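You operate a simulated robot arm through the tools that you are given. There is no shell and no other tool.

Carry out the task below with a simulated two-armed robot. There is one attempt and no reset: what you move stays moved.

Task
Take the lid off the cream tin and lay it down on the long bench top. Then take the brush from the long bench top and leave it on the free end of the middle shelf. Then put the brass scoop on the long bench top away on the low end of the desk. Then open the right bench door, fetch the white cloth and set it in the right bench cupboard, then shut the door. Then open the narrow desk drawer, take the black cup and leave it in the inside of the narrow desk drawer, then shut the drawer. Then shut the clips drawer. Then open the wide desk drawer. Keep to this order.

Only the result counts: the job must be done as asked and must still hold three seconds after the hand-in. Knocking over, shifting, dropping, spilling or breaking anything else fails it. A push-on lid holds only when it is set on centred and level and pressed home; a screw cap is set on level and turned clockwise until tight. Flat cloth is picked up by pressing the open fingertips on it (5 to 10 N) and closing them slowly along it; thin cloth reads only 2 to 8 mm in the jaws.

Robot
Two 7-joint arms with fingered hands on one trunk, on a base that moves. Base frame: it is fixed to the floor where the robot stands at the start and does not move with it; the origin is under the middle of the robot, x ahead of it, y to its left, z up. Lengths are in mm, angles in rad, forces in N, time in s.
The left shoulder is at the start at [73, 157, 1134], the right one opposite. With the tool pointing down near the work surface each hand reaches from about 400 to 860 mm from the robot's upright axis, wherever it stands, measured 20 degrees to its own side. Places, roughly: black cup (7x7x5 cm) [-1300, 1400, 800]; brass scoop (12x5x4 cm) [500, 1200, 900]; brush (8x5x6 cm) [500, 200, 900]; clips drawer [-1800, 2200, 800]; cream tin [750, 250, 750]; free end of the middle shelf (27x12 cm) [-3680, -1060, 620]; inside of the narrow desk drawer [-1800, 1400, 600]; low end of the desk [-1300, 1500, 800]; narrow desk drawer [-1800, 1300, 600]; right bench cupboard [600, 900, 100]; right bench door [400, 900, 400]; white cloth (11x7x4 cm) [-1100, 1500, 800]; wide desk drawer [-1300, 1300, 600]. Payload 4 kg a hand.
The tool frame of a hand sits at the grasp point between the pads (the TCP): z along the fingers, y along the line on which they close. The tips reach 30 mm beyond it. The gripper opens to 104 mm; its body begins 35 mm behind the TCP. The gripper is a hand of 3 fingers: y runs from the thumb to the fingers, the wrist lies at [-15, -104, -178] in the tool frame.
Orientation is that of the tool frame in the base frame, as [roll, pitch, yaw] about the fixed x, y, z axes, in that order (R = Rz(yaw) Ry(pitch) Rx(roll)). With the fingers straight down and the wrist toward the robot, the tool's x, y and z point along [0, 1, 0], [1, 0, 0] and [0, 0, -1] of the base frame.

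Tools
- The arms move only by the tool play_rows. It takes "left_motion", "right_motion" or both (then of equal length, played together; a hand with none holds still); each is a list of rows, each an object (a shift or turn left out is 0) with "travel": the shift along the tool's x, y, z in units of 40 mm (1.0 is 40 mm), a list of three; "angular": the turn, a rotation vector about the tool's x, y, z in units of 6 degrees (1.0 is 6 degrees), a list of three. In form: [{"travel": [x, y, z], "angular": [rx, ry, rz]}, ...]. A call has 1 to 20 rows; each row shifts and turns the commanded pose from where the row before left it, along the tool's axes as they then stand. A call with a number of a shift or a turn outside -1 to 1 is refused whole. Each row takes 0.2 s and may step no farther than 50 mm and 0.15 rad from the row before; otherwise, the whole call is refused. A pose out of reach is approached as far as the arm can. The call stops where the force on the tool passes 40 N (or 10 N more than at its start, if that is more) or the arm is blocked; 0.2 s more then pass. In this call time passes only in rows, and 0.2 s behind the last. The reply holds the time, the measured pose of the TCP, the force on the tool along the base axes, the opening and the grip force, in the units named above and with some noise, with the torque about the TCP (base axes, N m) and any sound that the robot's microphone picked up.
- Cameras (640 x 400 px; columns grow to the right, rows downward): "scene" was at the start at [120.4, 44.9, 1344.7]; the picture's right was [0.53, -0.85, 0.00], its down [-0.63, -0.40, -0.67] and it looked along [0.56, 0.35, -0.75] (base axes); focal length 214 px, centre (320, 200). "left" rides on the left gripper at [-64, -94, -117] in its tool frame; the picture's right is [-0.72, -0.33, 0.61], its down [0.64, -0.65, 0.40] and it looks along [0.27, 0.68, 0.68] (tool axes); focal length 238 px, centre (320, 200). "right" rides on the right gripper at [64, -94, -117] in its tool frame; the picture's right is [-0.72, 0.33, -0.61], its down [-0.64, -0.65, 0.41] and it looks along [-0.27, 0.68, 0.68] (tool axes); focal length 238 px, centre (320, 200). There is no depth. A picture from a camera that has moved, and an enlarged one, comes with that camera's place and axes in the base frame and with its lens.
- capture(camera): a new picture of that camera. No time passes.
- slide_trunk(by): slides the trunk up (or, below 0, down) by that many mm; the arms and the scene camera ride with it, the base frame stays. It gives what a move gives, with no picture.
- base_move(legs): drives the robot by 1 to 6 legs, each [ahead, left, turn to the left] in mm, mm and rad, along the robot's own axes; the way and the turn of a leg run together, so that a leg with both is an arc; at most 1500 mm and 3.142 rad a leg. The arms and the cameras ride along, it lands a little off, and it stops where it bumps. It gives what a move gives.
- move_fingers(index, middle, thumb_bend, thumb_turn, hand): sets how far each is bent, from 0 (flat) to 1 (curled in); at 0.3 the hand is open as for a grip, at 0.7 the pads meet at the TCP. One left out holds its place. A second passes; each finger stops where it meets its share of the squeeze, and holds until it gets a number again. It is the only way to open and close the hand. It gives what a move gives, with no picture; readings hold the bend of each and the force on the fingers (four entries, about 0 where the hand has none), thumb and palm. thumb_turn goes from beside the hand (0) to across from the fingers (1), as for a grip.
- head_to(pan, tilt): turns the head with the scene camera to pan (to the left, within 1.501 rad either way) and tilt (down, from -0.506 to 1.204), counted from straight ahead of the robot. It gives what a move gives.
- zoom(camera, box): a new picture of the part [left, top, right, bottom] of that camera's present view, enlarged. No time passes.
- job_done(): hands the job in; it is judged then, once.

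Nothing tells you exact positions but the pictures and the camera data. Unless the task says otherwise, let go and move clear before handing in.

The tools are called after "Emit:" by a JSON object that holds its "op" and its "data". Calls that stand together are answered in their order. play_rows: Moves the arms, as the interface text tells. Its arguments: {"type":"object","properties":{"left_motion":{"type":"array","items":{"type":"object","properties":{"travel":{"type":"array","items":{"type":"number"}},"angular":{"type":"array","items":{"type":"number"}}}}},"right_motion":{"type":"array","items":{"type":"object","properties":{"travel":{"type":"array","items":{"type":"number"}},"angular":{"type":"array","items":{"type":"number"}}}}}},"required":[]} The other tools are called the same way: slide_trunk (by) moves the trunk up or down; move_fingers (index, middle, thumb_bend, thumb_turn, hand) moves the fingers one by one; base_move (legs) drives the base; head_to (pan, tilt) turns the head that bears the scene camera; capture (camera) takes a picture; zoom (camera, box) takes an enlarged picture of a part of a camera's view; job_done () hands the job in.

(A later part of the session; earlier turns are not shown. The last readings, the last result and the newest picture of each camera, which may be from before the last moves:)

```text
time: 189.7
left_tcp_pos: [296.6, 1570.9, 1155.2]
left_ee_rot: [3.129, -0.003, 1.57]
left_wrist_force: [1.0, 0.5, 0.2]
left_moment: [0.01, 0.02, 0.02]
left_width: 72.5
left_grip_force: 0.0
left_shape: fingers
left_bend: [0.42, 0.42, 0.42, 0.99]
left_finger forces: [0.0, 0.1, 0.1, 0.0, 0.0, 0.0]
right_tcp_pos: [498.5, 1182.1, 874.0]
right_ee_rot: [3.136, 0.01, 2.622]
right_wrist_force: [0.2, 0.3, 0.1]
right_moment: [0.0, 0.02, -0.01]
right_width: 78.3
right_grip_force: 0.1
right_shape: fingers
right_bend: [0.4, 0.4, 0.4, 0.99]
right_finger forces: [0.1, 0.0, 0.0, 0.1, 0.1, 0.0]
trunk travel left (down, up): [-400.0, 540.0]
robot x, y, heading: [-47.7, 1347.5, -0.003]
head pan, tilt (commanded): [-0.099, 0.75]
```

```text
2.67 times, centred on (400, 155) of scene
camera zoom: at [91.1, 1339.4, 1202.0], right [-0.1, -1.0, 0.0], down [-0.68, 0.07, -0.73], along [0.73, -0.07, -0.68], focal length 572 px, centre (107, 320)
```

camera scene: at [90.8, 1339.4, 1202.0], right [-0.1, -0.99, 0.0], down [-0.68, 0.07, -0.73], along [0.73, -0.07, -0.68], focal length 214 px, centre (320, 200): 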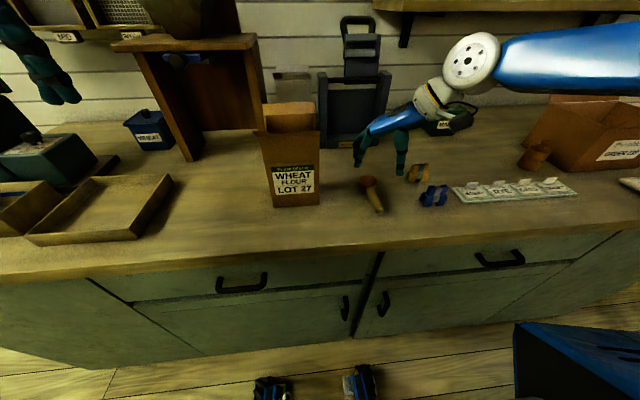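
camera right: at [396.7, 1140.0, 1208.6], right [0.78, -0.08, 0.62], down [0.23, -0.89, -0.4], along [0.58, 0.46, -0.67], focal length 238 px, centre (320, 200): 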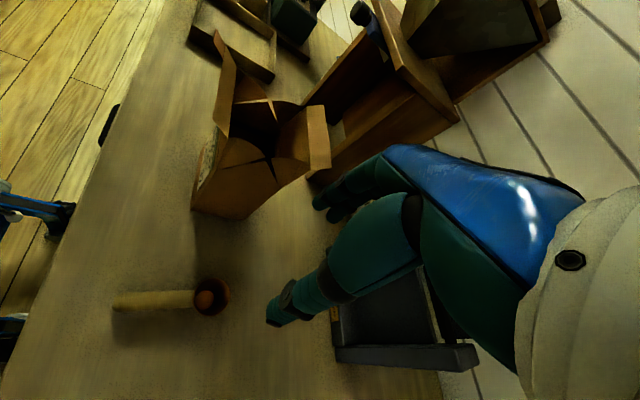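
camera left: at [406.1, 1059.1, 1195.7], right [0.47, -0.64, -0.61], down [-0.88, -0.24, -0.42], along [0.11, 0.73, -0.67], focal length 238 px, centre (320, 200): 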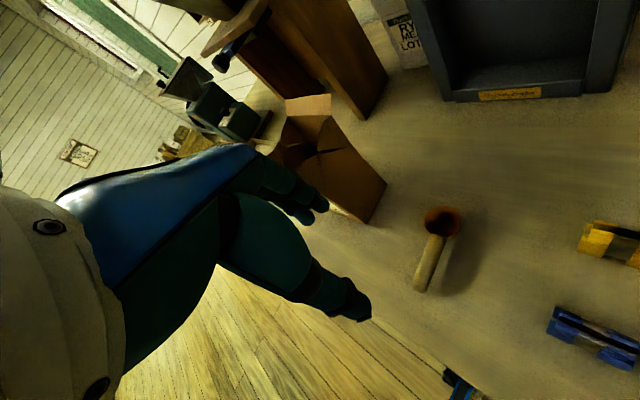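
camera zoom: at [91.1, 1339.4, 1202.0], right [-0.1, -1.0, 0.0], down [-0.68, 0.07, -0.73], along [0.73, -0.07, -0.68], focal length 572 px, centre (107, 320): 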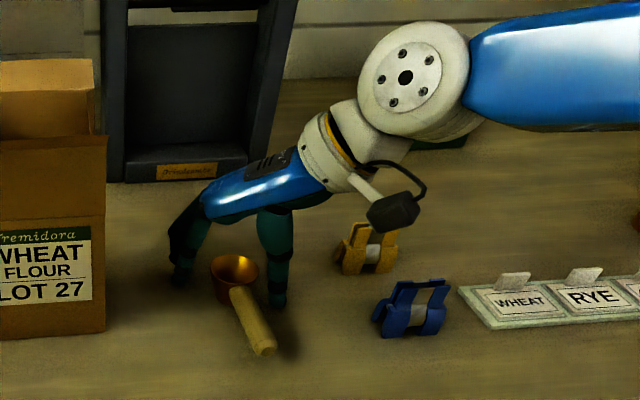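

The thumb is clear of the handle on the right and the fingers are on the far side. Closing the right hand.

Emit:
{"op": "move_fingers", "data": {"hand": "right", "index": 0.65, "middle": 0.65, "thumb_bend": 0.65}}

Emit:
{"op": "zoom", "data": {"camera": "right", "box": [100, 160, 400, 380]}}

Emit:
{"op": "zoom", "data": {"camera": "scene", "box": [320, 80, 480, 230]}}

```text
time: 190.7
left_tcp_pos: [296.6, 1572.0, 1155.4]
left_ee_rot: [3.128, -0.002, 1.572]
left_wrist_force: [0.4, -0.3, 0.5]
left_moment: [-0.01, 0.03, -0.01]
left_width: 72.4
left_grip_force: 0.1
left_shape: fingers
left_bend: [0.42, 0.42, 0.42, 0.99]
left_finger forces: [0.0, 0.0, 0.1, 0.1, 0.1, 0.0]
right_tcp_pos: [497.8, 1182.4, 873.8]
right_ee_rot: [3.136, 0.007, 2.617]
right_wrist_force: [0.0, -0.4, 0.4]
right_moment: [0.04, -0.03, 0.02]
right_width: 28.4
right_grip_force: 7.5
right_shape: fingers
right_bend: [0.59, 0.64, 0.6, 1.0]
right_finger forces: [6.4, 1.3, 0.0, 0.0, 7.5, 0.1]
trunk travel left (down, up): [-400.0, 540.0]
robot x, y, heading: [-42.7, 1344.8, 0.001]
head pan, tilt (commanded): [-0.099, 0.75]
```

```text
1.82 times, centred on (250, 270) of right
camera zoom: at [393.9, 1132.5, 989.2], right [0.78, -0.08, 0.62], down [0.23, -0.89, -0.4], along [0.58, 0.46, -0.67], focal length 433 px, centre (447, 73)
```

zoom: 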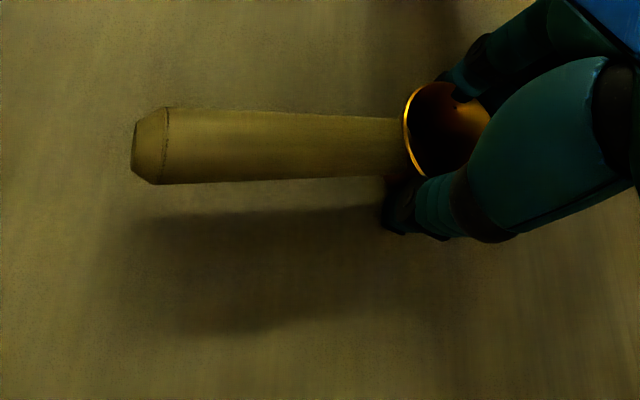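

```text
2.67 times, centred on (400, 155) of scene
camera zoom: at [91.0, 1339.5, 1202.0], right [-0.1, -1.0, 0.0], down [-0.68, 0.07, -0.73], along [0.73, -0.07, -0.68], focal length 572 px, centre (107, 320)
```

zoom: 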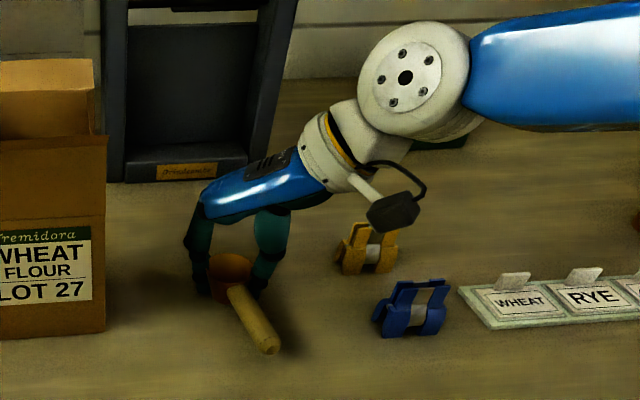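

The cup is held around its lower part. I'll squeeze a bit more and lift a little to check the hold.

Emit:
{"op": "move_fingers", "data": {"hand": "right", "index": 0.76, "middle": 0.76, "thumb_bend": 0.76}}

Emit:
{"op": "play_rows", "data": {"right_motion": [{"travel": [0, 0, -0.15]}, {"travel": [0, 0, -0.25]}, {"travel": [0, 0, -0.4]}]}}

Emit:
{"op": "zoom", "data": {"camera": "right", "box": [100, 160, 400, 380]}}

Emit:
{"op": "zoom", "data": {"camera": "scene", "box": [320, 80, 480, 230]}}

```text
time: 191.7
left_tcp_pos: [297.3, 1571.5, 1155.0]
left_ee_rot: [3.13, -0.003, 1.572]
left_wrist_force: [0.0, 0.3, -0.3]
left_moment: [-0.01, 0.04, -0.01]
left_width: 72.1
left_grip_force: 0.0
left_shape: fingers
left_bend: [0.42, 0.42, 0.42, 0.99]
left_finger forces: [0.1, 0.0, 0.0, 0.1, 0.1, 0.0]
right_tcp_pos: [498.5, 1181.3, 873.9]
right_ee_rot: [3.136, 0.009, 2.618]
right_wrist_force: [0.0, 0.5, 0.4]
right_moment: [0.0, -0.03, 0.0]
right_width: 23.9
right_grip_force: 20.5
right_shape: fingers
right_bend: [0.58, 0.66, 0.64, 1.0]
right_finger forces: [11.4, 9.5, 0.0, 0.0, 19.8, 0.0]
trunk travel left (down, up): [-400.0, 540.0]
robot x, y, heading: [-44.7, 1344.3, 0.002]
head pan, tilt (commanded): [-0.099, 0.75]
```

```text
time: 192.5
left_tcp_pos: [297.4, 1570.7, 1157.1]
left_ee_rot: [3.129, -0.003, 1.571]
left_wrist_force: [-1.1, 0.6, 0.3]
left_moment: [-0.01, -0.01, -0.03]
left_width: 72.4
left_grip_force: 0.2
left_shape: fingers
left_bend: [0.42, 0.42, 0.42, 0.99]
left_finger forces: [0.1, 0.1, 0.0, 0.0, 0.1, 0.0]
right_tcp_pos: [497.6, 1183.1, 905.9]
right_ee_rot: [3.136, 0.009, 2.619]
right_wrist_force: [0.7, 0.8, 0.2]
right_moment: [0.0, 0.0, -0.01]
right_width: 23.7
right_grip_force: 20.5
right_shape: fingers
right_bend: [0.58, 0.66, 0.64, 1.0]
right_finger forces: [11.5, 9.5, 0.0, 0.1, 19.8, 0.0]
trunk travel left (down, up): [-400.0, 540.0]
robot x, y, heading: [-44.6, 1348.6, -0.007]
head pan, tilt (commanded): [-0.099, 0.75]
```

```text
1.82 times, centred on (250, 270) of right
camera zoom: at [393.1, 1132.9, 1021.9], right [0.78, -0.08, 0.62], down [0.23, -0.89, -0.4], along [0.58, 0.46, -0.67], focal length 433 px, centre (447, 73)
```

zoom: 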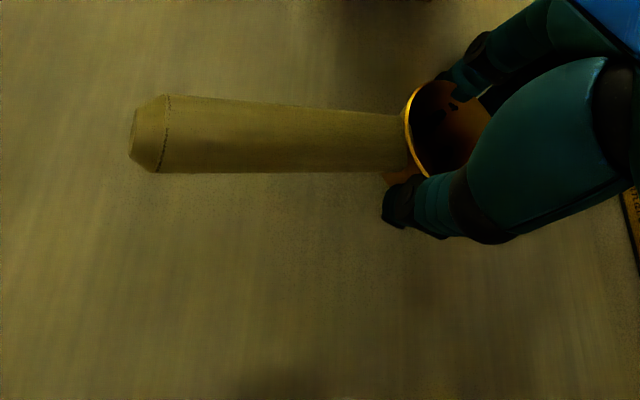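

```text
2.67 times, centred on (400, 155) of scene
camera zoom: at [90.6, 1339.6, 1202.0], right [-0.1, -1.0, 0.0], down [-0.68, 0.07, -0.73], along [0.73, -0.07, -0.68], focal length 572 px, centre (107, 320)
```

zoom: 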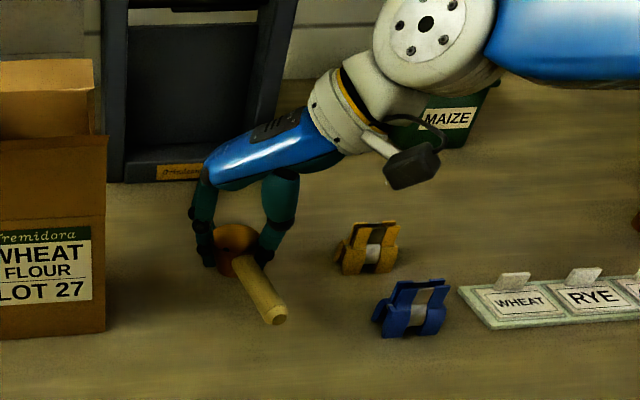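

The scoop is held securely. I'll raise the trunk, pull the right hand back, and then back away from the bench.

Emit:
{"op": "slide_trunk", "data": {"by": 200}}

Emit:
{"op": "play_rows", "data": {"right_motion": [{"travel": [0.5, -0.8, 0]}, {"travel": [0.5, -0.8, 0]}, {"travel": [0.5, -0.8, 0]}, {"travel": [0.5, -0.8, 0]}, {"travel": [0.5, -0.8, 0]}]}}

Emit:
{"op": "capture", "data": {"camera": "scene"}}

```text
time: 194.7
left_tcp_pos: [298.2, 1571.8, 1355.3]
left_ee_rot: [3.129, 0.0, 1.571]
left_wrist_force: [0.5, 0.2, -0.5]
left_moment: [-0.03, 0.02, 0.02]
left_width: 72.3
left_grip_force: 0.1
left_shape: fingers
left_bend: [0.42, 0.42, 0.42, 0.99]
left_finger forces: [0.0, 0.0, 0.0, 0.0, 0.1, 0.0]
right_tcp_pos: [499.6, 1181.6, 1105.4]
right_ee_rot: [3.137, 0.008, 2.619]
right_wrist_force: [0.6, 0.0, -1.2]
right_moment: [0.0, -0.02, -0.02]
right_width: 23.5
right_grip_force: 20.0
right_shape: fingers
right_bend: [0.58, 0.66, 0.64, 1.0]
right_finger forces: [11.5, 9.5, 0.1, 0.0, 19.8, 0.1]
trunk travel left (down, up): [-600.0, 340.0]
robot x, y, heading: [-42.4, 1346.0, -0.002]
head pan, tilt (commanded): [-0.099, 0.75]
```

```text
time: 195.9
left_tcp_pos: [295.3, 1566.7, 1356.5]
left_ee_rot: [3.126, -0.004, 1.571]
left_wrist_force: [0.1, 0.0, 0.4]
left_moment: [0.04, 0.03, 0.0]
left_width: 72.4
left_grip_force: 0.1
left_shape: fingers
left_bend: [0.42, 0.42, 0.42, 0.99]
left_finger forces: [0.0, 0.1, 0.0, 0.0, 0.1, 0.0]
right_tcp_pos: [330.4, 1091.9, 1105.6]
right_ee_rot: [3.134, 0.009, 2.619]
right_wrist_force: [-0.9, 0.1, -0.5]
right_moment: [-0.02, 0.01, 0.0]
right_width: 23.3
right_grip_force: 19.6
right_shape: fingers
right_bend: [0.58, 0.66, 0.64, 1.0]
right_finger forces: [11.1, 9.3, 0.0, 0.1, 19.2, 0.0]
trunk travel left (down, up): [-600.0, 340.0]
robot x, y, heading: [-41.8, 1347.1, -0.001]
head pan, tilt (commanded): [-0.099, 0.75]
```

```text
taken
camera scene: at [88.3, 1336.4, 1402.3], right [-0.1, -1.0, 0.0], down [-0.68, 0.07, -0.73], along [0.73, -0.07, -0.68], focal length 214 px, centre (320, 200)
```

scene: 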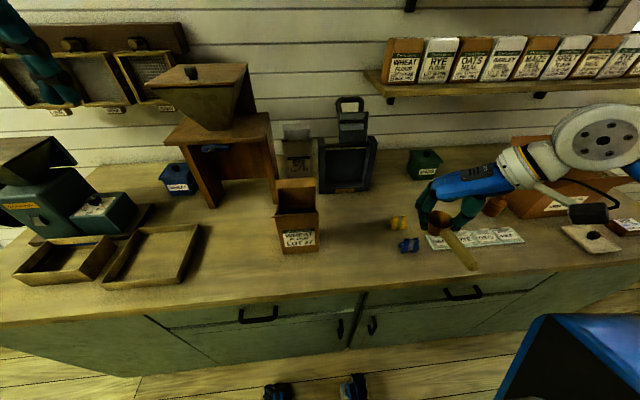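

Clear. I'll bring the hand back to its normal yaw, back off 330 mm and turn round to face the desk.

Emit:
{"op": "play_rows", "data": {"right_motion": [{"angular": [0, 0, 1]}, {"angular": [0, 0, 1]}, {"angular": [0, 0, 1]}, {"angular": [0, 0, 1]}, {"angular": [0, 0, 1]}, {"angular": [0, 0, 1]}, {"angular": [0, 0, 1]}, {"angular": [0, 0, 1]}, {"angular": [0, 0, 1]}, {"angular": [0, 0, 1]}]}}

Emit:
{"op": "base_move", "data": {"legs": [[-300, 0, 0], [0, 0, 3.141]]}}

Emit:
{"op": "head_to", "data": {"pan": 0, "tilt": 0.6}}

Emit:
{"op": "capture", "data": {"camera": "scene"}}

Emit:
{"op": "capture", "data": {"camera": "left"}}

Emit:
{"op": "capture", "data": {"camera": "right"}}

```text
time: 198.1
left_tcp_pos: [296.7, 1571.0, 1355.3]
left_ee_rot: [3.13, -0.003, 1.571]
left_wrist_force: [0.4, -0.2, -0.7]
left_moment: [-0.04, -0.04, 0.04]
left_width: 72.6
left_grip_force: 0.1
left_shape: fingers
left_bend: [0.42, 0.42, 0.42, 0.99]
left_finger forces: [0.0, 0.1, 0.1, 0.0, 0.0, 0.0]
right_tcp_pos: [343.2, 1088.3, 1112.2]
right_ee_rot: [3.138, -0.002, 1.628]
right_wrist_force: [0.0, -0.4, -1.1]
right_moment: [0.01, -0.02, 0.0]
right_width: 22.9
right_grip_force: 19.9
right_shape: fingers
right_bend: [0.71, 0.66, 0.64, 1.0]
right_finger forces: [10.8, 9.4, 0.0, 0.0, 19.0, 0.1]
right hand out of reach, approached as far as the arm can: row 8, 9, 10
trunk travel left (down, up): [-600.0, 340.0]
robot x, y, heading: [-43.1, 1347.7, 0.004]
head pan, tilt (commanded): [-0.099, 0.75]
```

```text
time: 207.6
left_tcp_pos: [-675.2, 1105.0, 1355.4]
left_ee_rot: [3.129, -0.004, -1.52]
left_wrist_force: [0.5, -0.9, 0.1]
left_moment: [0.0, 0.01, -0.03]
left_width: 72.2
left_grip_force: 0.0
left_shape: fingers
left_bend: [0.42, 0.42, 0.42, 0.99]
left_finger forces: [0.1, 0.0, 0.1, 0.1, 0.0, 0.0]
right_tcp_pos: [-743.3, 1584.5, 1112.0]
right_ee_rot: [3.138, 0.001, -1.459]
right_wrist_force: [-0.6, -0.2, -1.1]
right_moment: [0.06, 0.01, 0.0]
right_width: 22.6
right_grip_force: 19.2
right_shape: fingers
right_bend: [0.71, 0.66, 0.65, 1.0]
right_finger forces: [10.3, 9.3, 0.1, 0.1, 18.1, 0.0]
trunk travel left (down, up): [-600.0, 340.0]
robot x, y, heading: [-342.6, 1345.4, -3.09]
head pan, tilt (commanded): [-0.099, 0.75]
```

```text
time: 208.3
left_tcp_pos: [-673.7, 1105.4, 1355.8]
left_ee_rot: [3.131, -0.001, -1.521]
left_wrist_force: [0.9, 0.5, 0.4]
left_moment: [0.0, -0.01, 0.0]
left_width: 72.4
left_grip_force: 0.0
left_shape: fingers
left_bend: [0.42, 0.42, 0.42, 0.99]
left_finger forces: [0.0, 0.1, 0.0, 0.0, 0.0, 0.0]
right_tcp_pos: [-742.8, 1583.3, 1112.6]
right_ee_rot: [3.139, 0.0, -1.46]
right_wrist_force: [-0.1, 0.8, -0.4]
right_moment: [0.0, 0.02, 0.01]
right_width: 22.5
right_grip_force: 18.8
right_shape: fingers
right_bend: [0.71, 0.66, 0.65, 1.0]
right_finger forces: [10.3, 9.3, 0.0, 0.1, 18.1, 0.1]
trunk travel left (down, up): [-600.0, 340.0]
robot x, y, heading: [-343.7, 1344.0, -3.088]
head pan, tilt (commanded): [0.0, 0.6]
```

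```text
taken
camera scene: at [-483.0, 1338.9, 1414.9], right [-0.05, 1.0, 0.0], down [0.57, 0.03, -0.82], along [-0.82, -0.04, -0.57], focal length 214 px, centre (320, 200)
```

scene: 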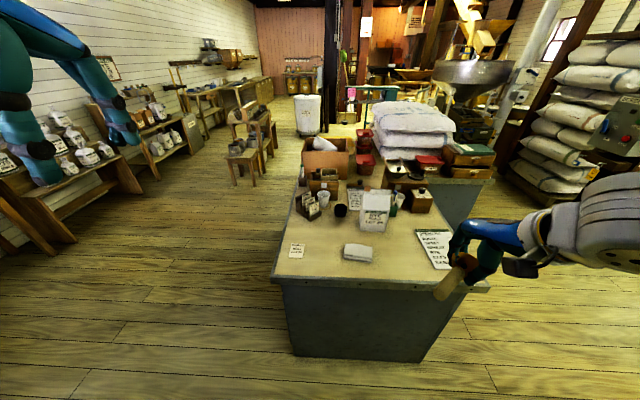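

```text
taken
camera left: at [-582.6, 1173.4, 1470.8], right [0.28, 0.73, -0.62], down [0.68, -0.61, -0.41], along [-0.68, -0.3, -0.67], focal length 238 px, centre (320, 200)
```

left: 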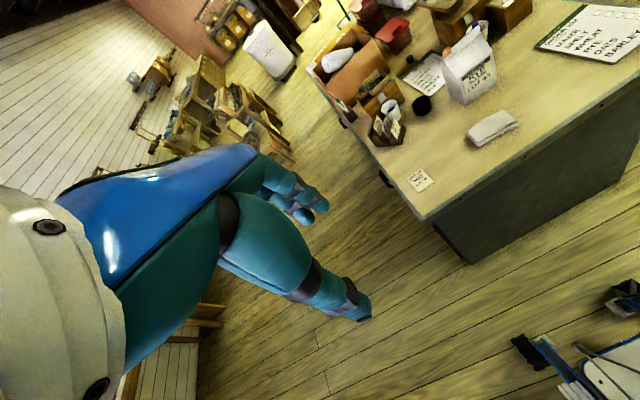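

```text
taken
camera right: at [-642.4, 1530.9, 1228.0], right [-0.4, 0.68, 0.61], down [0.58, 0.71, -0.41], along [-0.71, 0.19, -0.68], focal length 238 px, centre (320, 200)
```

right: 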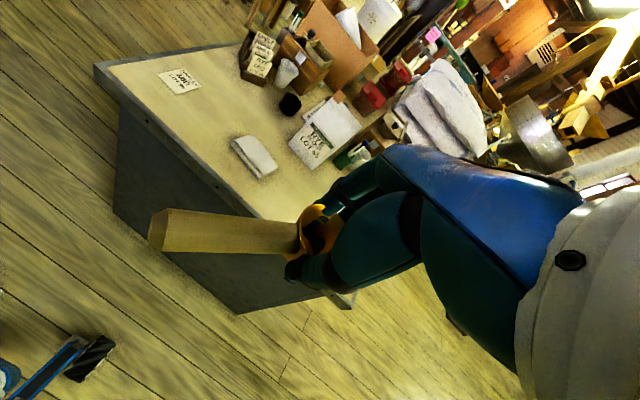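

The desk's right half is visible: its top is near z 790, right end at x ≈ -926, front edge y ≈ 1153. The cloth lies at [-1025, 1448], the black cup at [-1280, 1391], and there is free space at about [-1060, 1610] for the scoop. I'll move closer and turn the hand so the handle points toward me.

Emit:
{"op": "base_move", "data": {"legs": [[152, -74, -0.0536]]}}

Emit:
{"op": "play_rows", "data": {"right_motion": [{"angular": [0, 0, -1]}, {"angular": [0, 0, -1]}, {"angular": [0, 0, -1]}, {"angular": [0, 0, -1]}, {"angular": [0, 0, -1]}, {"angular": [0, 0, -1]}, {"angular": [0, 0, -1]}, {"angular": [0, 0, -1]}, {}, {}, {}]}}

Emit:
{"op": "head_to", "data": {"pan": -0.2, "tilt": 0.8}}

Emit:
{"op": "capture", "data": {"camera": "scene"}}

Emit:
{"op": "capture", "data": {"camera": "right"}}

```text
time: 209.7
left_tcp_pos: [-835.1, 1186.8, 1355.5]
left_ee_rot: [3.127, 0.003, -1.574]
left_wrist_force: [0.2, -0.1, -0.2]
left_moment: [0.01, -0.01, 0.0]
left_width: 72.2
left_grip_force: 0.0
left_shape: fingers
left_bend: [0.42, 0.42, 0.42, 0.99]
left_finger forces: [0.0, 0.0, 0.1, 0.0, 0.1, 0.1]
right_tcp_pos: [-877.5, 1669.0, 1114.1]
right_ee_rot: [3.137, 0.005, -1.513]
right_wrist_force: [-0.1, -0.4, -0.3]
right_moment: [-0.01, 0.02, -0.03]
right_width: 23.0
right_grip_force: 18.2
right_shape: fingers
right_bend: [0.71, 0.66, 0.65, 1.0]
right_finger forces: [10.3, 9.2, 0.0, 0.0, 18.1, 0.1]
trunk travel left (down, up): [-600.0, 340.0]
robot x, y, heading: [-492.5, 1419.2, 3.14]
head pan, tilt (commanded): [0.0, 0.6]
```

```text
time: 212.1
left_tcp_pos: [-836.6, 1192.9, 1356.2]
left_ee_rot: [3.127, -0.005, -1.574]
left_wrist_force: [0.0, -0.4, 0.2]
left_moment: [0.0, -0.02, 0.03]
left_width: 72.2
left_grip_force: 0.1
left_shape: fingers
left_bend: [0.42, 0.42, 0.42, 0.99]
left_finger forces: [0.0, 0.0, 0.0, 0.0, 0.0, 0.0]
right_tcp_pos: [-880.7, 1674.9, 1112.2]
right_ee_rot: [3.138, 0.002, -0.676]
right_wrist_force: [0.2, -0.6, -0.9]
right_moment: [-0.02, -0.02, -0.02]
right_width: 22.6
right_grip_force: 18.3
right_shape: fingers
right_bend: [0.71, 0.66, 0.65, 1.0]
right_finger forces: [10.4, 9.2, 0.0, 0.0, 18.0, 0.0]
trunk travel left (down, up): [-600.0, 340.0]
robot x, y, heading: [-496.9, 1414.1, 3.142]
head pan, tilt (commanded): [0.0, 0.6]
```

```text
time: 212.8
left_tcp_pos: [-838.3, 1193.1, 1355.9]
left_ee_rot: [3.129, -0.004, -1.573]
left_wrist_force: [-0.1, -0.1, 1.0]
left_moment: [0.02, 0.01, 0.0]
left_width: 72.1
left_grip_force: 0.1
left_shape: fingers
left_bend: [0.42, 0.42, 0.42, 0.99]
left_finger forces: [0.0, 0.0, 0.0, 0.0, 0.0, 0.0]
right_tcp_pos: [-880.6, 1674.5, 1110.8]
right_ee_rot: [3.139, 0.001, -0.675]
right_wrist_force: [-0.7, 0.5, -1.0]
right_moment: [-0.02, 0.03, 0.03]
right_width: 22.8
right_grip_force: 19.3
right_shape: fingers
right_bend: [0.71, 0.66, 0.65, 1.0]
right_finger forces: [10.3, 9.3, 0.1, 0.0, 18.1, 0.0]
trunk travel left (down, up): [-600.0, 340.0]
robot x, y, heading: [-493.3, 1414.6, 3.14]
head pan, tilt (commanded): [-0.201, 0.799]
```

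```text
taken
camera scene: at [-625.4, 1432.7, 1398.1], right [0.2, 0.98, 0.0], down [0.7, -0.14, -0.7], along [-0.68, 0.14, -0.72], focal length 214 px, centre (320, 200)
```

scene: 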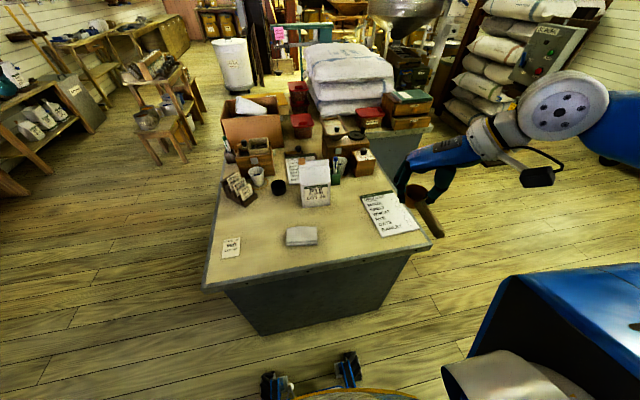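

```text
taken
camera right: at [-772.7, 1708.4, 1227.7], right [-0.76, 0.2, 0.62], down [-0.09, 0.91, -0.41], along [-0.64, -0.37, -0.68], focal length 238 px, centre (320, 200)
```

right: 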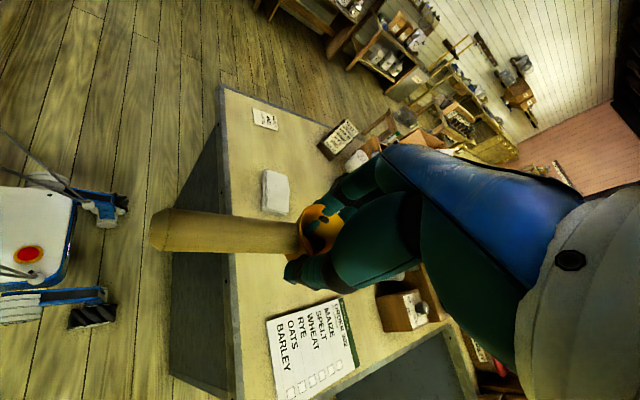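

Free space for the scoop is confirmed around [-1060, 1625]. Moving the right hand over it at this height first.

Emit:
{"op": "play_rows", "data": {"right_motion": [{"travel": [-0.546, 0.754, 0]}, {"travel": [-0.546, 0.754, 0]}, {"travel": [-0.546, 0.754, 0]}, {"travel": [-0.546, 0.754, 0]}, {"travel": [-0.546, 0.754, 0]}]}}

Emit:
{"op": "slide_trunk", "data": {"by": -200}}

Emit:
{"op": "capture", "data": {"camera": "scene"}}

Emit:
{"op": "capture", "data": {"camera": "right"}}

```text
time: 214.1
left_tcp_pos: [-840.8, 1192.6, 1355.3]
left_ee_rot: [3.133, -0.002, -1.574]
left_wrist_force: [-1.0, -0.1, -0.5]
left_moment: [-0.04, -0.03, 0.01]
left_width: 72.4
left_grip_force: 0.1
left_shape: fingers
left_bend: [0.42, 0.42, 0.42, 0.99]
left_finger forces: [0.0, 0.0, 0.1, 0.0, 0.0, 0.0]
right_tcp_pos: [-1061.7, 1624.1, 1112.1]
right_ee_rot: [3.139, 0.001, -0.674]
right_wrist_force: [-0.7, -0.3, -1.4]
right_moment: [0.0, 0.01, -0.02]
right_width: 22.7
right_grip_force: 18.7
right_shape: fingers
right_bend: [0.71, 0.66, 0.65, 1.0]
right_finger forces: [10.3, 9.1, 0.1, 0.0, 18.1, 0.0]
trunk travel left (down, up): [-600.0, 340.0]
robot x, y, heading: [-497.9, 1417.4, 3.136]
head pan, tilt (commanded): [-0.201, 0.799]
```

```text
time: 216.2
left_tcp_pos: [-837.0, 1192.4, 1155.3]
left_ee_rot: [3.128, -0.002, -1.574]
left_wrist_force: [0.8, 0.7, -0.2]
left_moment: [-0.03, 0.01, -0.01]
left_width: 72.2
left_grip_force: 0.0
left_shape: fingers
left_bend: [0.42, 0.42, 0.42, 0.99]
left_finger forces: [0.1, 0.0, 0.1, 0.1, 0.0, 0.0]
right_tcp_pos: [-1059.0, 1625.1, 913.8]
right_ee_rot: [3.138, 0.001, -0.675]
right_wrist_force: [-0.2, 0.4, -0.5]
right_moment: [-0.01, -0.01, -0.02]
right_width: 22.7
right_grip_force: 18.6
right_shape: fingers
right_bend: [0.71, 0.66, 0.65, 1.0]
right_finger forces: [10.4, 9.2, 0.0, 0.0, 18.1, 0.0]
trunk travel left (down, up): [-400.0, 540.0]
robot x, y, heading: [-494.7, 1413.9, 3.139]
head pan, tilt (commanded): [-0.201, 0.799]
```

```text
taken
camera scene: at [-625.7, 1432.1, 1198.0], right [0.2, 0.98, 0.0], down [0.7, -0.14, -0.7], along [-0.68, 0.14, -0.72], focal length 214 px, centre (320, 200)
```

scene: 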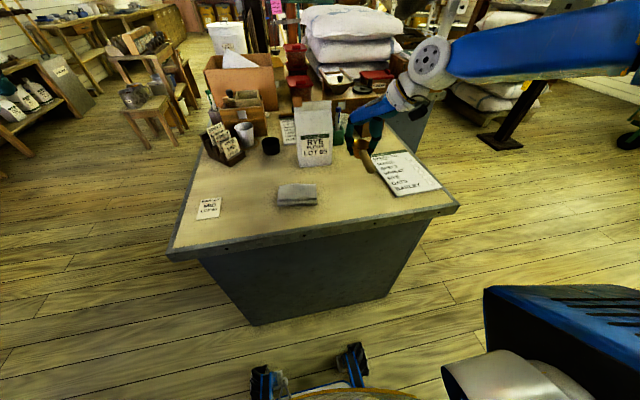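

```text
taken
camera right: at [-951.5, 1658.5, 1029.7], right [-0.76, 0.2, 0.62], down [-0.09, 0.91, -0.4], along [-0.64, -0.37, -0.68], focal length 238 px, centre (320, 200)
```

right: 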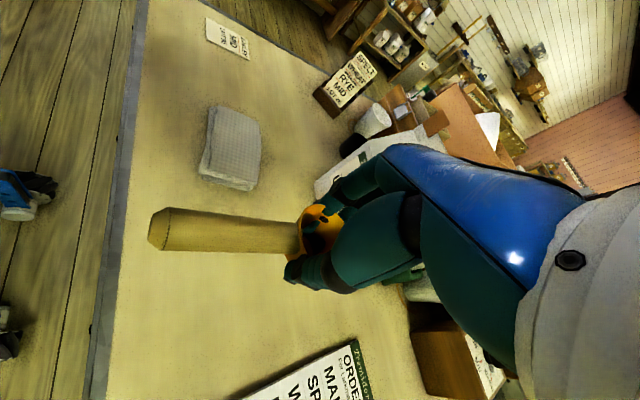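

The scoop hangs over free desk top. Lowering toward the surface (contact expected near TCP z 829).

Emit:
{"op": "play_rows", "data": {"right_motion": [{"travel": [0.15, -0.1, 0.6]}, {"travel": [0, 0, 0.6]}, {"travel": [0, 0, 0.4]}]}}

Emit:
{"op": "zoom", "data": {"camera": "right", "box": [100, 100, 420, 320]}}

Emit:
{"op": "zoom", "data": {"camera": "scene", "box": [280, 80, 460, 220]}}

```text
time: 217.0
left_tcp_pos: [-837.7, 1192.8, 1156.5]
left_ee_rot: [3.128, -0.001, -1.575]
left_wrist_force: [-0.1, -0.2, 0.4]
left_moment: [-0.02, -0.01, 0.02]
left_width: 72.4
left_grip_force: 0.0
left_shape: fingers
left_bend: [0.42, 0.42, 0.42, 0.99]
left_finger forces: [0.1, 0.0, 0.0, 0.1, 0.0, 0.1]
right_tcp_pos: [-1053.3, 1624.8, 849.6]
right_ee_rot: [3.138, 0.005, -0.675]
right_wrist_force: [0.6, -0.6, 0.1]
right_moment: [0.03, 0.03, -0.04]
right_width: 22.6
right_grip_force: 18.5
right_shape: fingers
right_bend: [0.71, 0.66, 0.65, 1.0]
right_finger forces: [10.3, 9.2, 0.0, 0.0, 18.2, 0.0]
trunk travel left (down, up): [-400.0, 540.0]
robot x, y, heading: [-497.5, 1412.5, 3.138]
head pan, tilt (commanded): [-0.201, 0.799]
```

```text
1.82 times, centred on (260, 210) of right
camera zoom: at [-945.0, 1658.5, 965.6], right [-0.76, 0.2, 0.62], down [-0.09, 0.91, -0.4], along [-0.64, -0.37, -0.68], focal length 433 px, centre (429, 182)
```

zoom: 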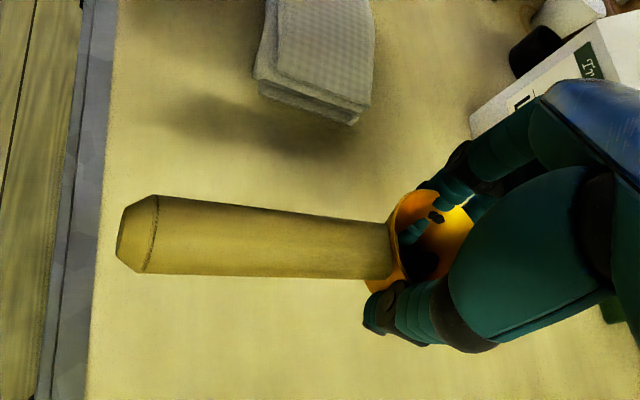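

```text
2.86 times, centred on (370, 150) of scene
camera zoom: at [-626.0, 1432.3, 1197.9], right [0.2, 0.98, 0.0], down [0.7, -0.14, -0.7], along [-0.68, 0.14, -0.72], focal length 613 px, centre (177, 343)
```

zoom: 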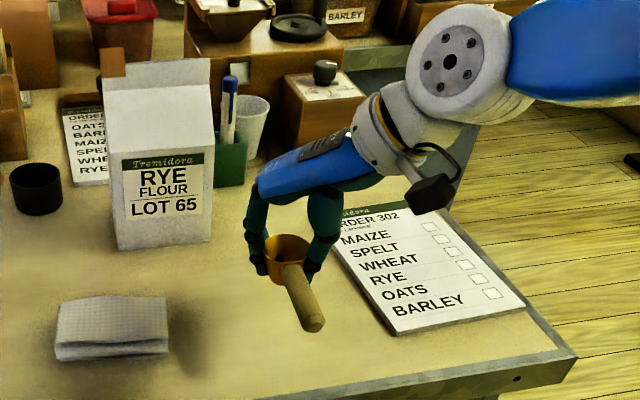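

One fingertip looks as if it has slipped inside the cup's rim. I'll look closer before releasing.

Emit:
{"op": "zoom", "data": {"camera": "right", "box": [260, 160, 360, 260]}}

Emit:
{"op": "zoom", "data": {"camera": "scene", "box": [340, 120, 400, 180]}}

```text
4.00 times, centred on (310, 210) of right
camera zoom: at [-945.0, 1658.5, 965.6], right [-0.76, 0.2, 0.62], down [-0.09, 0.91, -0.4], along [-0.64, -0.37, -0.68], focal length 953 px, centre (360, 160)
```

zoom: 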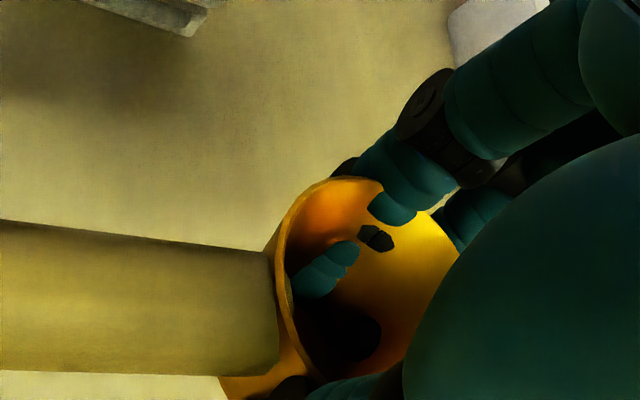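

```text
6.67 times, centred on (370, 150) of scene
camera zoom: at [-626.0, 1432.3, 1197.9], right [0.2, 0.98, 0.0], down [0.7, -0.14, -0.7], along [-0.68, 0.14, -0.72], focal length 1430 px, centre (-13, 533)
```

zoom: 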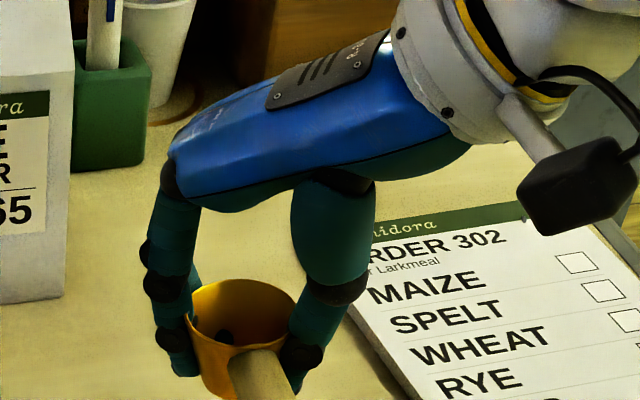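

The fingers just press visibly into the cup's wall from outside; releasing should be fine. Lowering gently to contact.

Emit:
{"op": "play_rows", "data": {"right_motion": [{"travel": [0, 0, 0.15]}, {"travel": [0, 0, 0.12]}, {"travel": [0, 0, 0.1]}]}}

```text
time: 217.8
left_tcp_pos: [-837.3, 1192.9, 1155.0]
left_ee_rot: [3.128, -0.002, -1.574]
left_wrist_force: [-0.1, -0.3, 0.0]
left_moment: [-0.02, 0.0, 0.0]
left_width: 72.2
left_grip_force: 0.0
left_shape: fingers
left_bend: [0.42, 0.42, 0.42, 0.99]
left_finger forces: [0.0, 0.1, 0.0, 0.0, 0.0, 0.0]
right_tcp_pos: [-1055.2, 1623.9, 834.5]
right_ee_rot: [3.137, 0.005, -0.674]
right_wrist_force: [-0.3, 0.1, -1.4]
right_moment: [0.01, 0.03, -0.01]
right_width: 22.6
right_grip_force: 18.5
right_shape: fingers
right_bend: [0.71, 0.66, 0.65, 1.0]
right_finger forces: [10.2, 9.2, 0.0, 0.1, 18.3, 0.0]
trunk travel left (down, up): [-400.0, 540.0]
robot x, y, heading: [-494.5, 1415.1, 3.141]
head pan, tilt (commanded): [-0.201, 0.799]
```

Emit:
{"op": "play_rows", "data": {"right_motion": [{"travel": [0, 0, 0.07]}, {"travel": [0, 0, 0.07]}]}}

Emit:
{"op": "zoom", "data": {"camera": "scene", "box": [330, 120, 410, 190]}}

```text
time: 218.4
left_tcp_pos: [-838.0, 1192.5, 1155.6]
left_ee_rot: [3.127, 0.001, -1.575]
left_wrist_force: [-0.6, 0.7, 0.7]
left_moment: [0.0, 0.02, 0.02]
left_width: 72.2
left_grip_force: 0.2
left_shape: fingers
left_bend: [0.42, 0.42, 0.42, 0.99]
left_finger forces: [0.0, 0.0, 0.0, 0.0, 0.0, 0.1]
right_tcp_pos: [-1052.2, 1623.8, 829.2]
right_ee_rot: [3.138, 0.002, -0.675]
right_wrist_force: [0.0, 0.3, -0.2]
right_moment: [0.05, -0.01, -0.03]
right_width: 22.4
right_grip_force: 18.9
right_shape: fingers
right_bend: [0.71, 0.66, 0.65, 1.0]
right_finger forces: [10.3, 9.2, 0.0, 0.0, 18.1, 0.0]
trunk travel left (down, up): [-400.0, 540.0]
robot x, y, heading: [-495.8, 1419.5, 3.139]
head pan, tilt (commanded): [-0.201, 0.799]
```

```text
5.71 times, centred on (370, 155) of scene
camera zoom: at [-625.9, 1432.2, 1197.9], right [0.2, 0.98, 0.0], down [0.7, -0.14, -0.7], along [-0.68, 0.14, -0.72], focal length 1226 px, centre (34, 457)
```

zoom: 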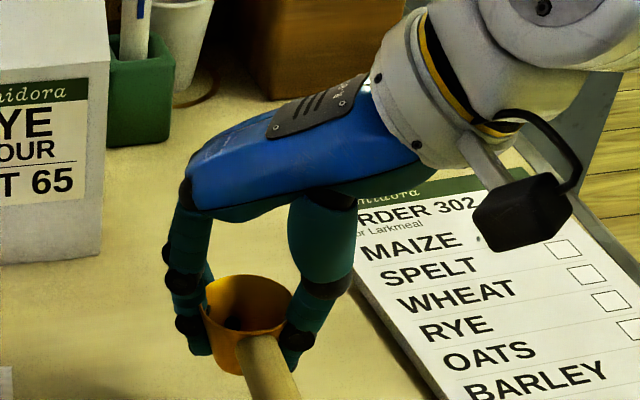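

Emit:
{"op": "play_rows", "data": {"right_motion": [{"travel": [0, 0, 0.07]}, {"travel": [0, 0, 0.07]}]}}

```text
time: 219.0
left_tcp_pos: [-837.2, 1192.8, 1156.0]
left_ee_rot: [3.128, -0.002, -1.575]
left_wrist_force: [0.5, 0.8, 0.2]
left_moment: [-0.02, -0.02, -0.04]
left_width: 72.0
left_grip_force: 0.2
left_shape: fingers
left_bend: [0.42, 0.42, 0.42, 0.99]
left_finger forces: [0.0, 0.0, 0.0, 0.0, 0.0, 0.0]
right_tcp_pos: [-1054.2, 1624.9, 822.9]
right_ee_rot: [3.138, 0.002, -0.673]
right_wrist_force: [-0.5, 0.0, -1.4]
right_moment: [0.01, 0.02, -0.01]
right_width: 22.7
right_grip_force: 18.4
right_shape: fingers
right_bend: [0.71, 0.66, 0.65, 1.0]
right_finger forces: [10.3, 9.2, 0.0, 0.0, 18.3, 0.0]
trunk travel left (down, up): [-400.0, 540.0]
robot x, y, heading: [-494.7, 1416.3, 3.138]
head pan, tilt (commanded): [-0.201, 0.799]
```

Emit:
{"op": "play_rows", "data": {"right_motion": [{"travel": [0, 0, 0.06]}, {"travel": [0, 0, 0.06]}]}}

Emit:
{"op": "zoom", "data": {"camera": "right", "box": [100, 100, 420, 320]}}

```text
time: 219.6
left_tcp_pos: [-836.5, 1192.9, 1156.2]
left_ee_rot: [3.128, 0.0, -1.575]
left_wrist_force: [0.4, -0.4, -0.7]
left_moment: [0.03, -0.05, 0.0]
left_width: 72.2
left_grip_force: 0.1
left_shape: fingers
left_bend: [0.42, 0.42, 0.42, 0.99]
left_finger forces: [0.0, 0.0, 0.1, 0.0, 0.1, 0.0]
right_tcp_pos: [-1052.4, 1624.4, 819.1]
right_ee_rot: [3.139, 0.002, -0.675]
right_wrist_force: [0.7, 1.0, -0.9]
right_moment: [0.0, 0.01, 0.01]
right_width: 22.3
right_grip_force: 18.7
right_shape: fingers
right_bend: [0.71, 0.66, 0.65, 1.0]
right_finger forces: [10.3, 9.1, 0.0, 0.0, 18.3, 0.0]
trunk travel left (down, up): [-400.0, 540.0]
robot x, y, heading: [-496.6, 1417.3, 3.138]
head pan, tilt (commanded): [-0.201, 0.799]
```

```text
1.82 times, centred on (260, 210) of right
camera zoom: at [-944.8, 1658.5, 934.6], right [-0.76, 0.2, 0.62], down [-0.09, 0.91, -0.4], along [-0.64, -0.37, -0.68], focal length 433 px, centre (429, 182)
```

zoom: 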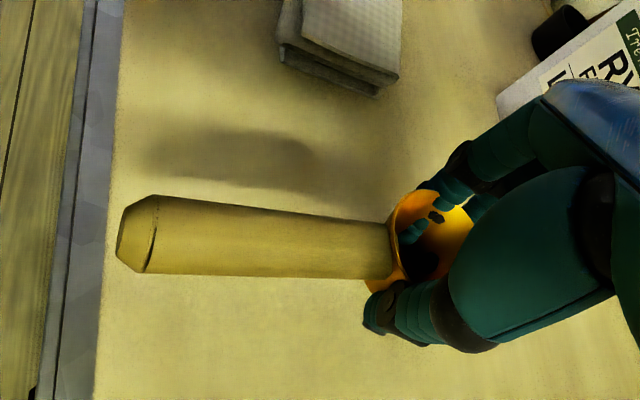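

The shadow still stands off from the handle, so the desk is a bit lower than estimated. Continuing down gently.

Emit:
{"op": "play_rows", "data": {"right_motion": [{"travel": [0, 0, 0.07]}, {"travel": [0, 0, 0.07]}, {"travel": [0, 0, 0.07]}]}}

```text
time: 220.4
left_tcp_pos: [-837.6, 1192.7, 1155.4]
left_ee_rot: [3.128, -0.002, -1.573]
left_wrist_force: [-0.8, 1.0, -0.7]
left_moment: [0.02, 0.0, 0.01]
left_width: 72.2
left_grip_force: 0.0
left_shape: fingers
left_bend: [0.42, 0.42, 0.42, 0.99]
left_finger forces: [0.0, 0.0, 0.0, 0.0, 0.0, 0.0]
right_tcp_pos: [-1054.1, 1623.9, 811.1]
right_ee_rot: [3.138, 0.001, -0.675]
right_wrist_force: [-0.9, 0.4, -0.8]
right_moment: [0.0, 0.07, 0.01]
right_width: 22.4
right_grip_force: 18.9
right_shape: fingers
right_bend: [0.71, 0.66, 0.65, 1.0]
right_finger forces: [10.3, 9.2, 0.0, 0.0, 18.1, 0.1]
trunk travel left (down, up): [-400.0, 540.0]
robot x, y, heading: [-494.4, 1416.8, 3.141]
head pan, tilt (commanded): [-0.201, 0.799]
```

Emit:
{"op": "play_rows", "data": {"right_motion": [{"travel": [0, 0, 0.07]}, {"travel": [0, 0, 0.07]}, {"travel": [0, 0, 0.07]}]}}

Emit:
{"op": "zoom", "data": {"camera": "right", "box": [100, 100, 420, 320]}}

Emit:
{"op": "zoom", "data": {"camera": "scene", "box": [330, 120, 410, 190]}}

```text
time: 221.2
left_tcp_pos: [-837.1, 1191.7, 1155.8]
left_ee_rot: [3.129, -0.002, -1.574]
left_wrist_force: [-1.2, -0.1, 0.8]
left_moment: [0.02, 0.01, 0.0]
left_width: 72.5
left_grip_force: 0.1
left_shape: fingers
left_bend: [0.42, 0.42, 0.42, 0.99]
left_finger forces: [0.1, 0.1, 0.0, 0.0, 0.1, 0.1]
right_tcp_pos: [-1053.5, 1625.1, 803.6]
right_ee_rot: [3.137, 0.001, -0.675]
right_wrist_force: [-0.6, -0.1, -0.3]
right_moment: [0.03, 0.05, 0.0]
right_width: 22.5
right_grip_force: 19.0
right_shape: fingers
right_bend: [0.71, 0.66, 0.65, 1.0]
right_finger forces: [10.3, 9.2, 0.0, 0.1, 18.1, 0.0]
trunk travel left (down, up): [-400.0, 540.0]
robot x, y, heading: [-493.7, 1416.8, 3.142]
head pan, tilt (commanded): [-0.201, 0.799]
```

```text
1.82 times, centred on (260, 210) of right
camera zoom: at [-945.5, 1657.6, 918.7], right [-0.76, 0.2, 0.62], down [-0.09, 0.91, -0.4], along [-0.64, -0.37, -0.68], focal length 433 px, centre (429, 182)
```

zoom: 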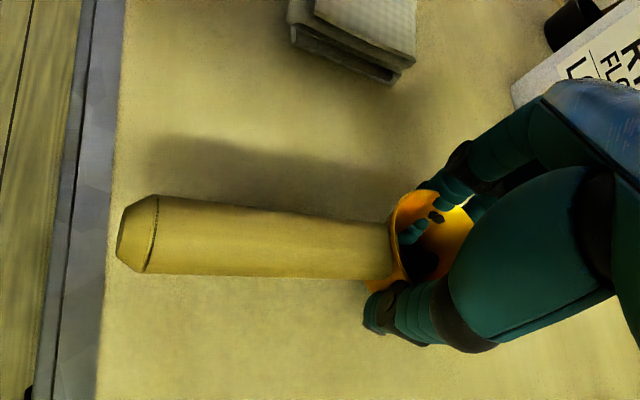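

```text
5.71 times, centred on (370, 155) of scene
camera zoom: at [-625.8, 1432.1, 1198.0], right [0.2, 0.98, 0.0], down [0.7, -0.14, -0.7], along [-0.68, 0.14, -0.72], focal length 1226 px, centre (34, 457)
```

zoom: 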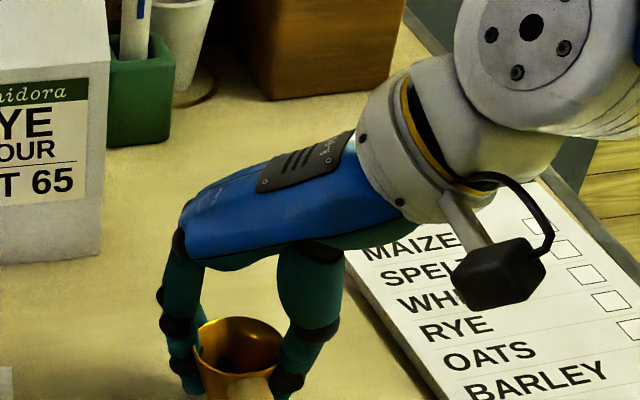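

Emit:
{"op": "play_rows", "data": {"right_motion": [{"travel": [0, 0, 0.06]}, {"travel": [0, 0, 0.06]}]}}

```text
time: 221.8
left_tcp_pos: [-836.6, 1192.7, 1155.2]
left_ee_rot: [3.127, -0.002, -1.573]
left_wrist_force: [-0.9, -0.8, 0.8]
left_moment: [0.03, 0.05, 0.01]
left_width: 72.4
left_grip_force: 0.0
left_shape: fingers
left_bend: [0.42, 0.42, 0.42, 0.99]
left_finger forces: [0.0, 0.0, 0.0, 0.0, 0.0, 0.0]
right_tcp_pos: [-1052.2, 1622.1, 797.5]
right_ee_rot: [3.139, 0.001, -0.675]
right_wrist_force: [0.7, 0.0, -0.7]
right_moment: [0.0, 0.01, 0.03]
right_width: 22.6
right_grip_force: 19.1
right_shape: fingers
right_bend: [0.71, 0.66, 0.65, 1.0]
right_finger forces: [10.3, 9.2, 0.0, 0.1, 18.3, 0.0]
trunk travel left (down, up): [-400.0, 540.0]
robot x, y, heading: [-493.7, 1414.7, 3.145]
head pan, tilt (commanded): [-0.201, 0.799]
```

Emit:
{"op": "play_rows", "data": {"right_motion": [{"travel": [0, 0, 0.06]}, {"travel": [0, 0, 0.06]}]}}

Emit:
{"op": "zoom", "data": {"camera": "right", "box": [100, 100, 420, 320]}}

```text
time: 222.4
left_tcp_pos: [-836.8, 1192.0, 1155.8]
left_ee_rot: [3.128, 0.0, -1.575]
left_wrist_force: [0.7, 0.1, 0.8]
left_moment: [0.02, 0.03, 0.0]
left_width: 72.0
left_grip_force: 0.1
left_shape: fingers
left_bend: [0.42, 0.42, 0.42, 0.99]
left_finger forces: [0.1, 0.1, 0.1, 0.0, 0.1, 0.1]
right_tcp_pos: [-1052.6, 1624.3, 793.6]
right_ee_rot: [3.136, 0.002, -0.674]
right_wrist_force: [-1.1, 0.2, -1.3]
right_moment: [-0.01, -0.02, 0.01]
right_width: 22.5
right_grip_force: 19.1
right_shape: fingers
right_bend: [0.71, 0.66, 0.65, 1.0]
right_finger forces: [10.4, 9.1, 0.1, 0.1, 18.2, 0.1]
trunk travel left (down, up): [-400.0, 540.0]
robot x, y, heading: [-494.6, 1417.9, 3.142]
head pan, tilt (commanded): [-0.201, 0.799]
```

```text
1.82 times, centred on (260, 210) of right
camera zoom: at [-944.5, 1657.5, 908.9], right [-0.76, 0.2, 0.62], down [-0.09, 0.91, -0.4], along [-0.64, -0.37, -0.68], focal length 433 px, centre (429, 182)
```

zoom: 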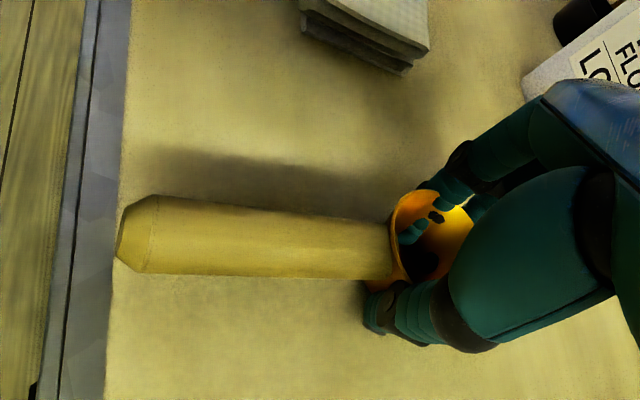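

From the two camera heights the desk top works out at about z 750, so contact should come at TCP ≈ 789. Continuing.

Emit:
{"op": "play_rows", "data": {"right_motion": [{"travel": [0, 0, 0.06]}, {"travel": [0, 0, 0.06]}]}}

```text
time: 223.0
left_tcp_pos: [-833.8, 1193.2, 1157.7]
left_ee_rot: [3.123, -0.002, -1.574]
left_wrist_force: [0.0, -0.2, -0.5]
left_moment: [-0.02, 0.0, 0.04]
left_width: 72.2
left_grip_force: 0.1
left_shape: fingers
left_bend: [0.42, 0.42, 0.42, 0.99]
left_finger forces: [0.0, 0.0, 0.0, 0.0, 0.1, 0.0]
right_tcp_pos: [-1052.3, 1622.2, 793.2]
right_ee_rot: [3.131, 0.008, -0.678]
right_wrist_force: [1.8, 3.3, 22.3]
right_moment: [0.5, -0.47, 0.07]
right_width: 22.7
right_grip_force: 29.8
right_shape: fingers
right_bend: [0.71, 0.66, 0.65, 1.0]
right_finger forces: [9.8, 9.5, 0.0, 0.0, 40.4, 0.0]
trunk travel left (down, up): [-400.0, 540.0]
robot x, y, heading: [-493.8, 1414.5, 3.133]
head pan, tilt (commanded): [-0.201, 0.799]
```

Contact is made (22 N). I'll ease off slightly and release.

Emit:
{"op": "play_rows", "data": {"right_motion": [{"travel": [0, 0, -0.06]}, {}]}}

Emit:
{"op": "move_fingers", "data": {"hand": "right", "index": 0.6, "middle": 0.6, "thumb_bend": 0.58}}

Emit:
{"op": "zoom", "data": {"camera": "right", "box": [100, 100, 420, 320]}}

Emit:
{"op": "zoom", "data": {"camera": "scene", "box": [330, 120, 410, 190]}}

```text
time: 223.6
left_tcp_pos: [-835.3, 1193.3, 1156.9]
left_ee_rot: [3.126, -0.001, -1.574]
left_wrist_force: [-0.4, 0.5, 0.0]
left_moment: [-0.01, 0.03, 0.01]
left_width: 72.2
left_grip_force: 0.1
left_shape: fingers
left_bend: [0.42, 0.42, 0.42, 0.99]
left_finger forces: [0.0, 0.0, 0.0, 0.0, 0.1, 0.1]
right_tcp_pos: [-1051.8, 1622.7, 791.6]
right_ee_rot: [3.136, 0.007, -0.677]
right_wrist_force: [0.3, 3.5, 19.7]
right_moment: [0.43, -0.36, 0.07]
right_width: 22.8
right_grip_force: 30.4
right_shape: fingers
right_bend: [0.71, 0.66, 0.65, 1.0]
right_finger forces: [10.9, 10.6, 0.1, 0.1, 39.5, 0.1]
trunk travel left (down, up): [-400.0, 540.0]
robot x, y, heading: [-494.8, 1418.3, 3.14]
head pan, tilt (commanded): [-0.201, 0.799]
```

```text
time: 224.6
left_tcp_pos: [-834.5, 1191.7, 1155.5]
left_ee_rot: [3.125, 0.0, -1.576]
left_wrist_force: [-0.6, -1.0, -0.7]
left_moment: [-0.02, -0.03, -0.02]
left_width: 72.4
left_grip_force: 0.1
left_shape: fingers
left_bend: [0.42, 0.42, 0.42, 0.99]
left_finger forces: [0.0, 0.1, 0.1, 0.0, 0.1, 0.0]
right_tcp_pos: [-1051.0, 1621.9, 792.5]
right_ee_rot: [3.135, 0.006, -0.675]
right_wrist_force: [-0.1, -0.9, 22.2]
right_moment: [-0.23, 0.03, 0.0]
right_width: 27.1
right_grip_force: 15.8
right_shape: fingers
right_bend: [0.6, 0.61, 0.59, 1.0]
right_finger forces: [16.8, 3.1, 0.1, 0.1, 11.3, 0.0]
trunk travel left (down, up): [-400.0, 540.0]
robot x, y, heading: [-499.4, 1416.1, 3.143]
head pan, tilt (commanded): [-0.201, 0.799]
```

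```text
1.82 times, centred on (260, 210) of right
camera zoom: at [-942.8, 1655.6, 908.5], right [-0.76, 0.2, 0.62], down [-0.1, 0.91, -0.4], along [-0.64, -0.37, -0.67], focal length 433 px, centre (429, 182)
```

zoom: 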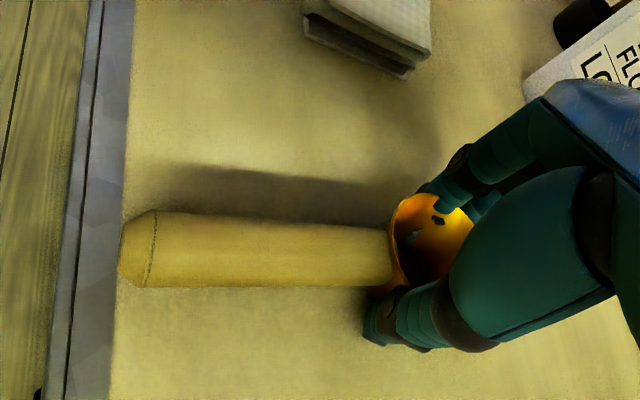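

```text
5.71 times, centred on (370, 155) of scene
camera zoom: at [-621.8, 1430.0, 1198.6], right [0.2, 0.98, 0.0], down [0.7, -0.14, -0.7], along [-0.68, 0.14, -0.72], focal length 1226 px, centre (34, 457)
```

zoom: 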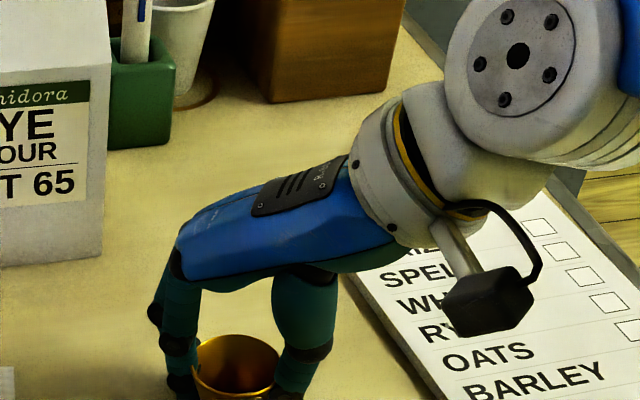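

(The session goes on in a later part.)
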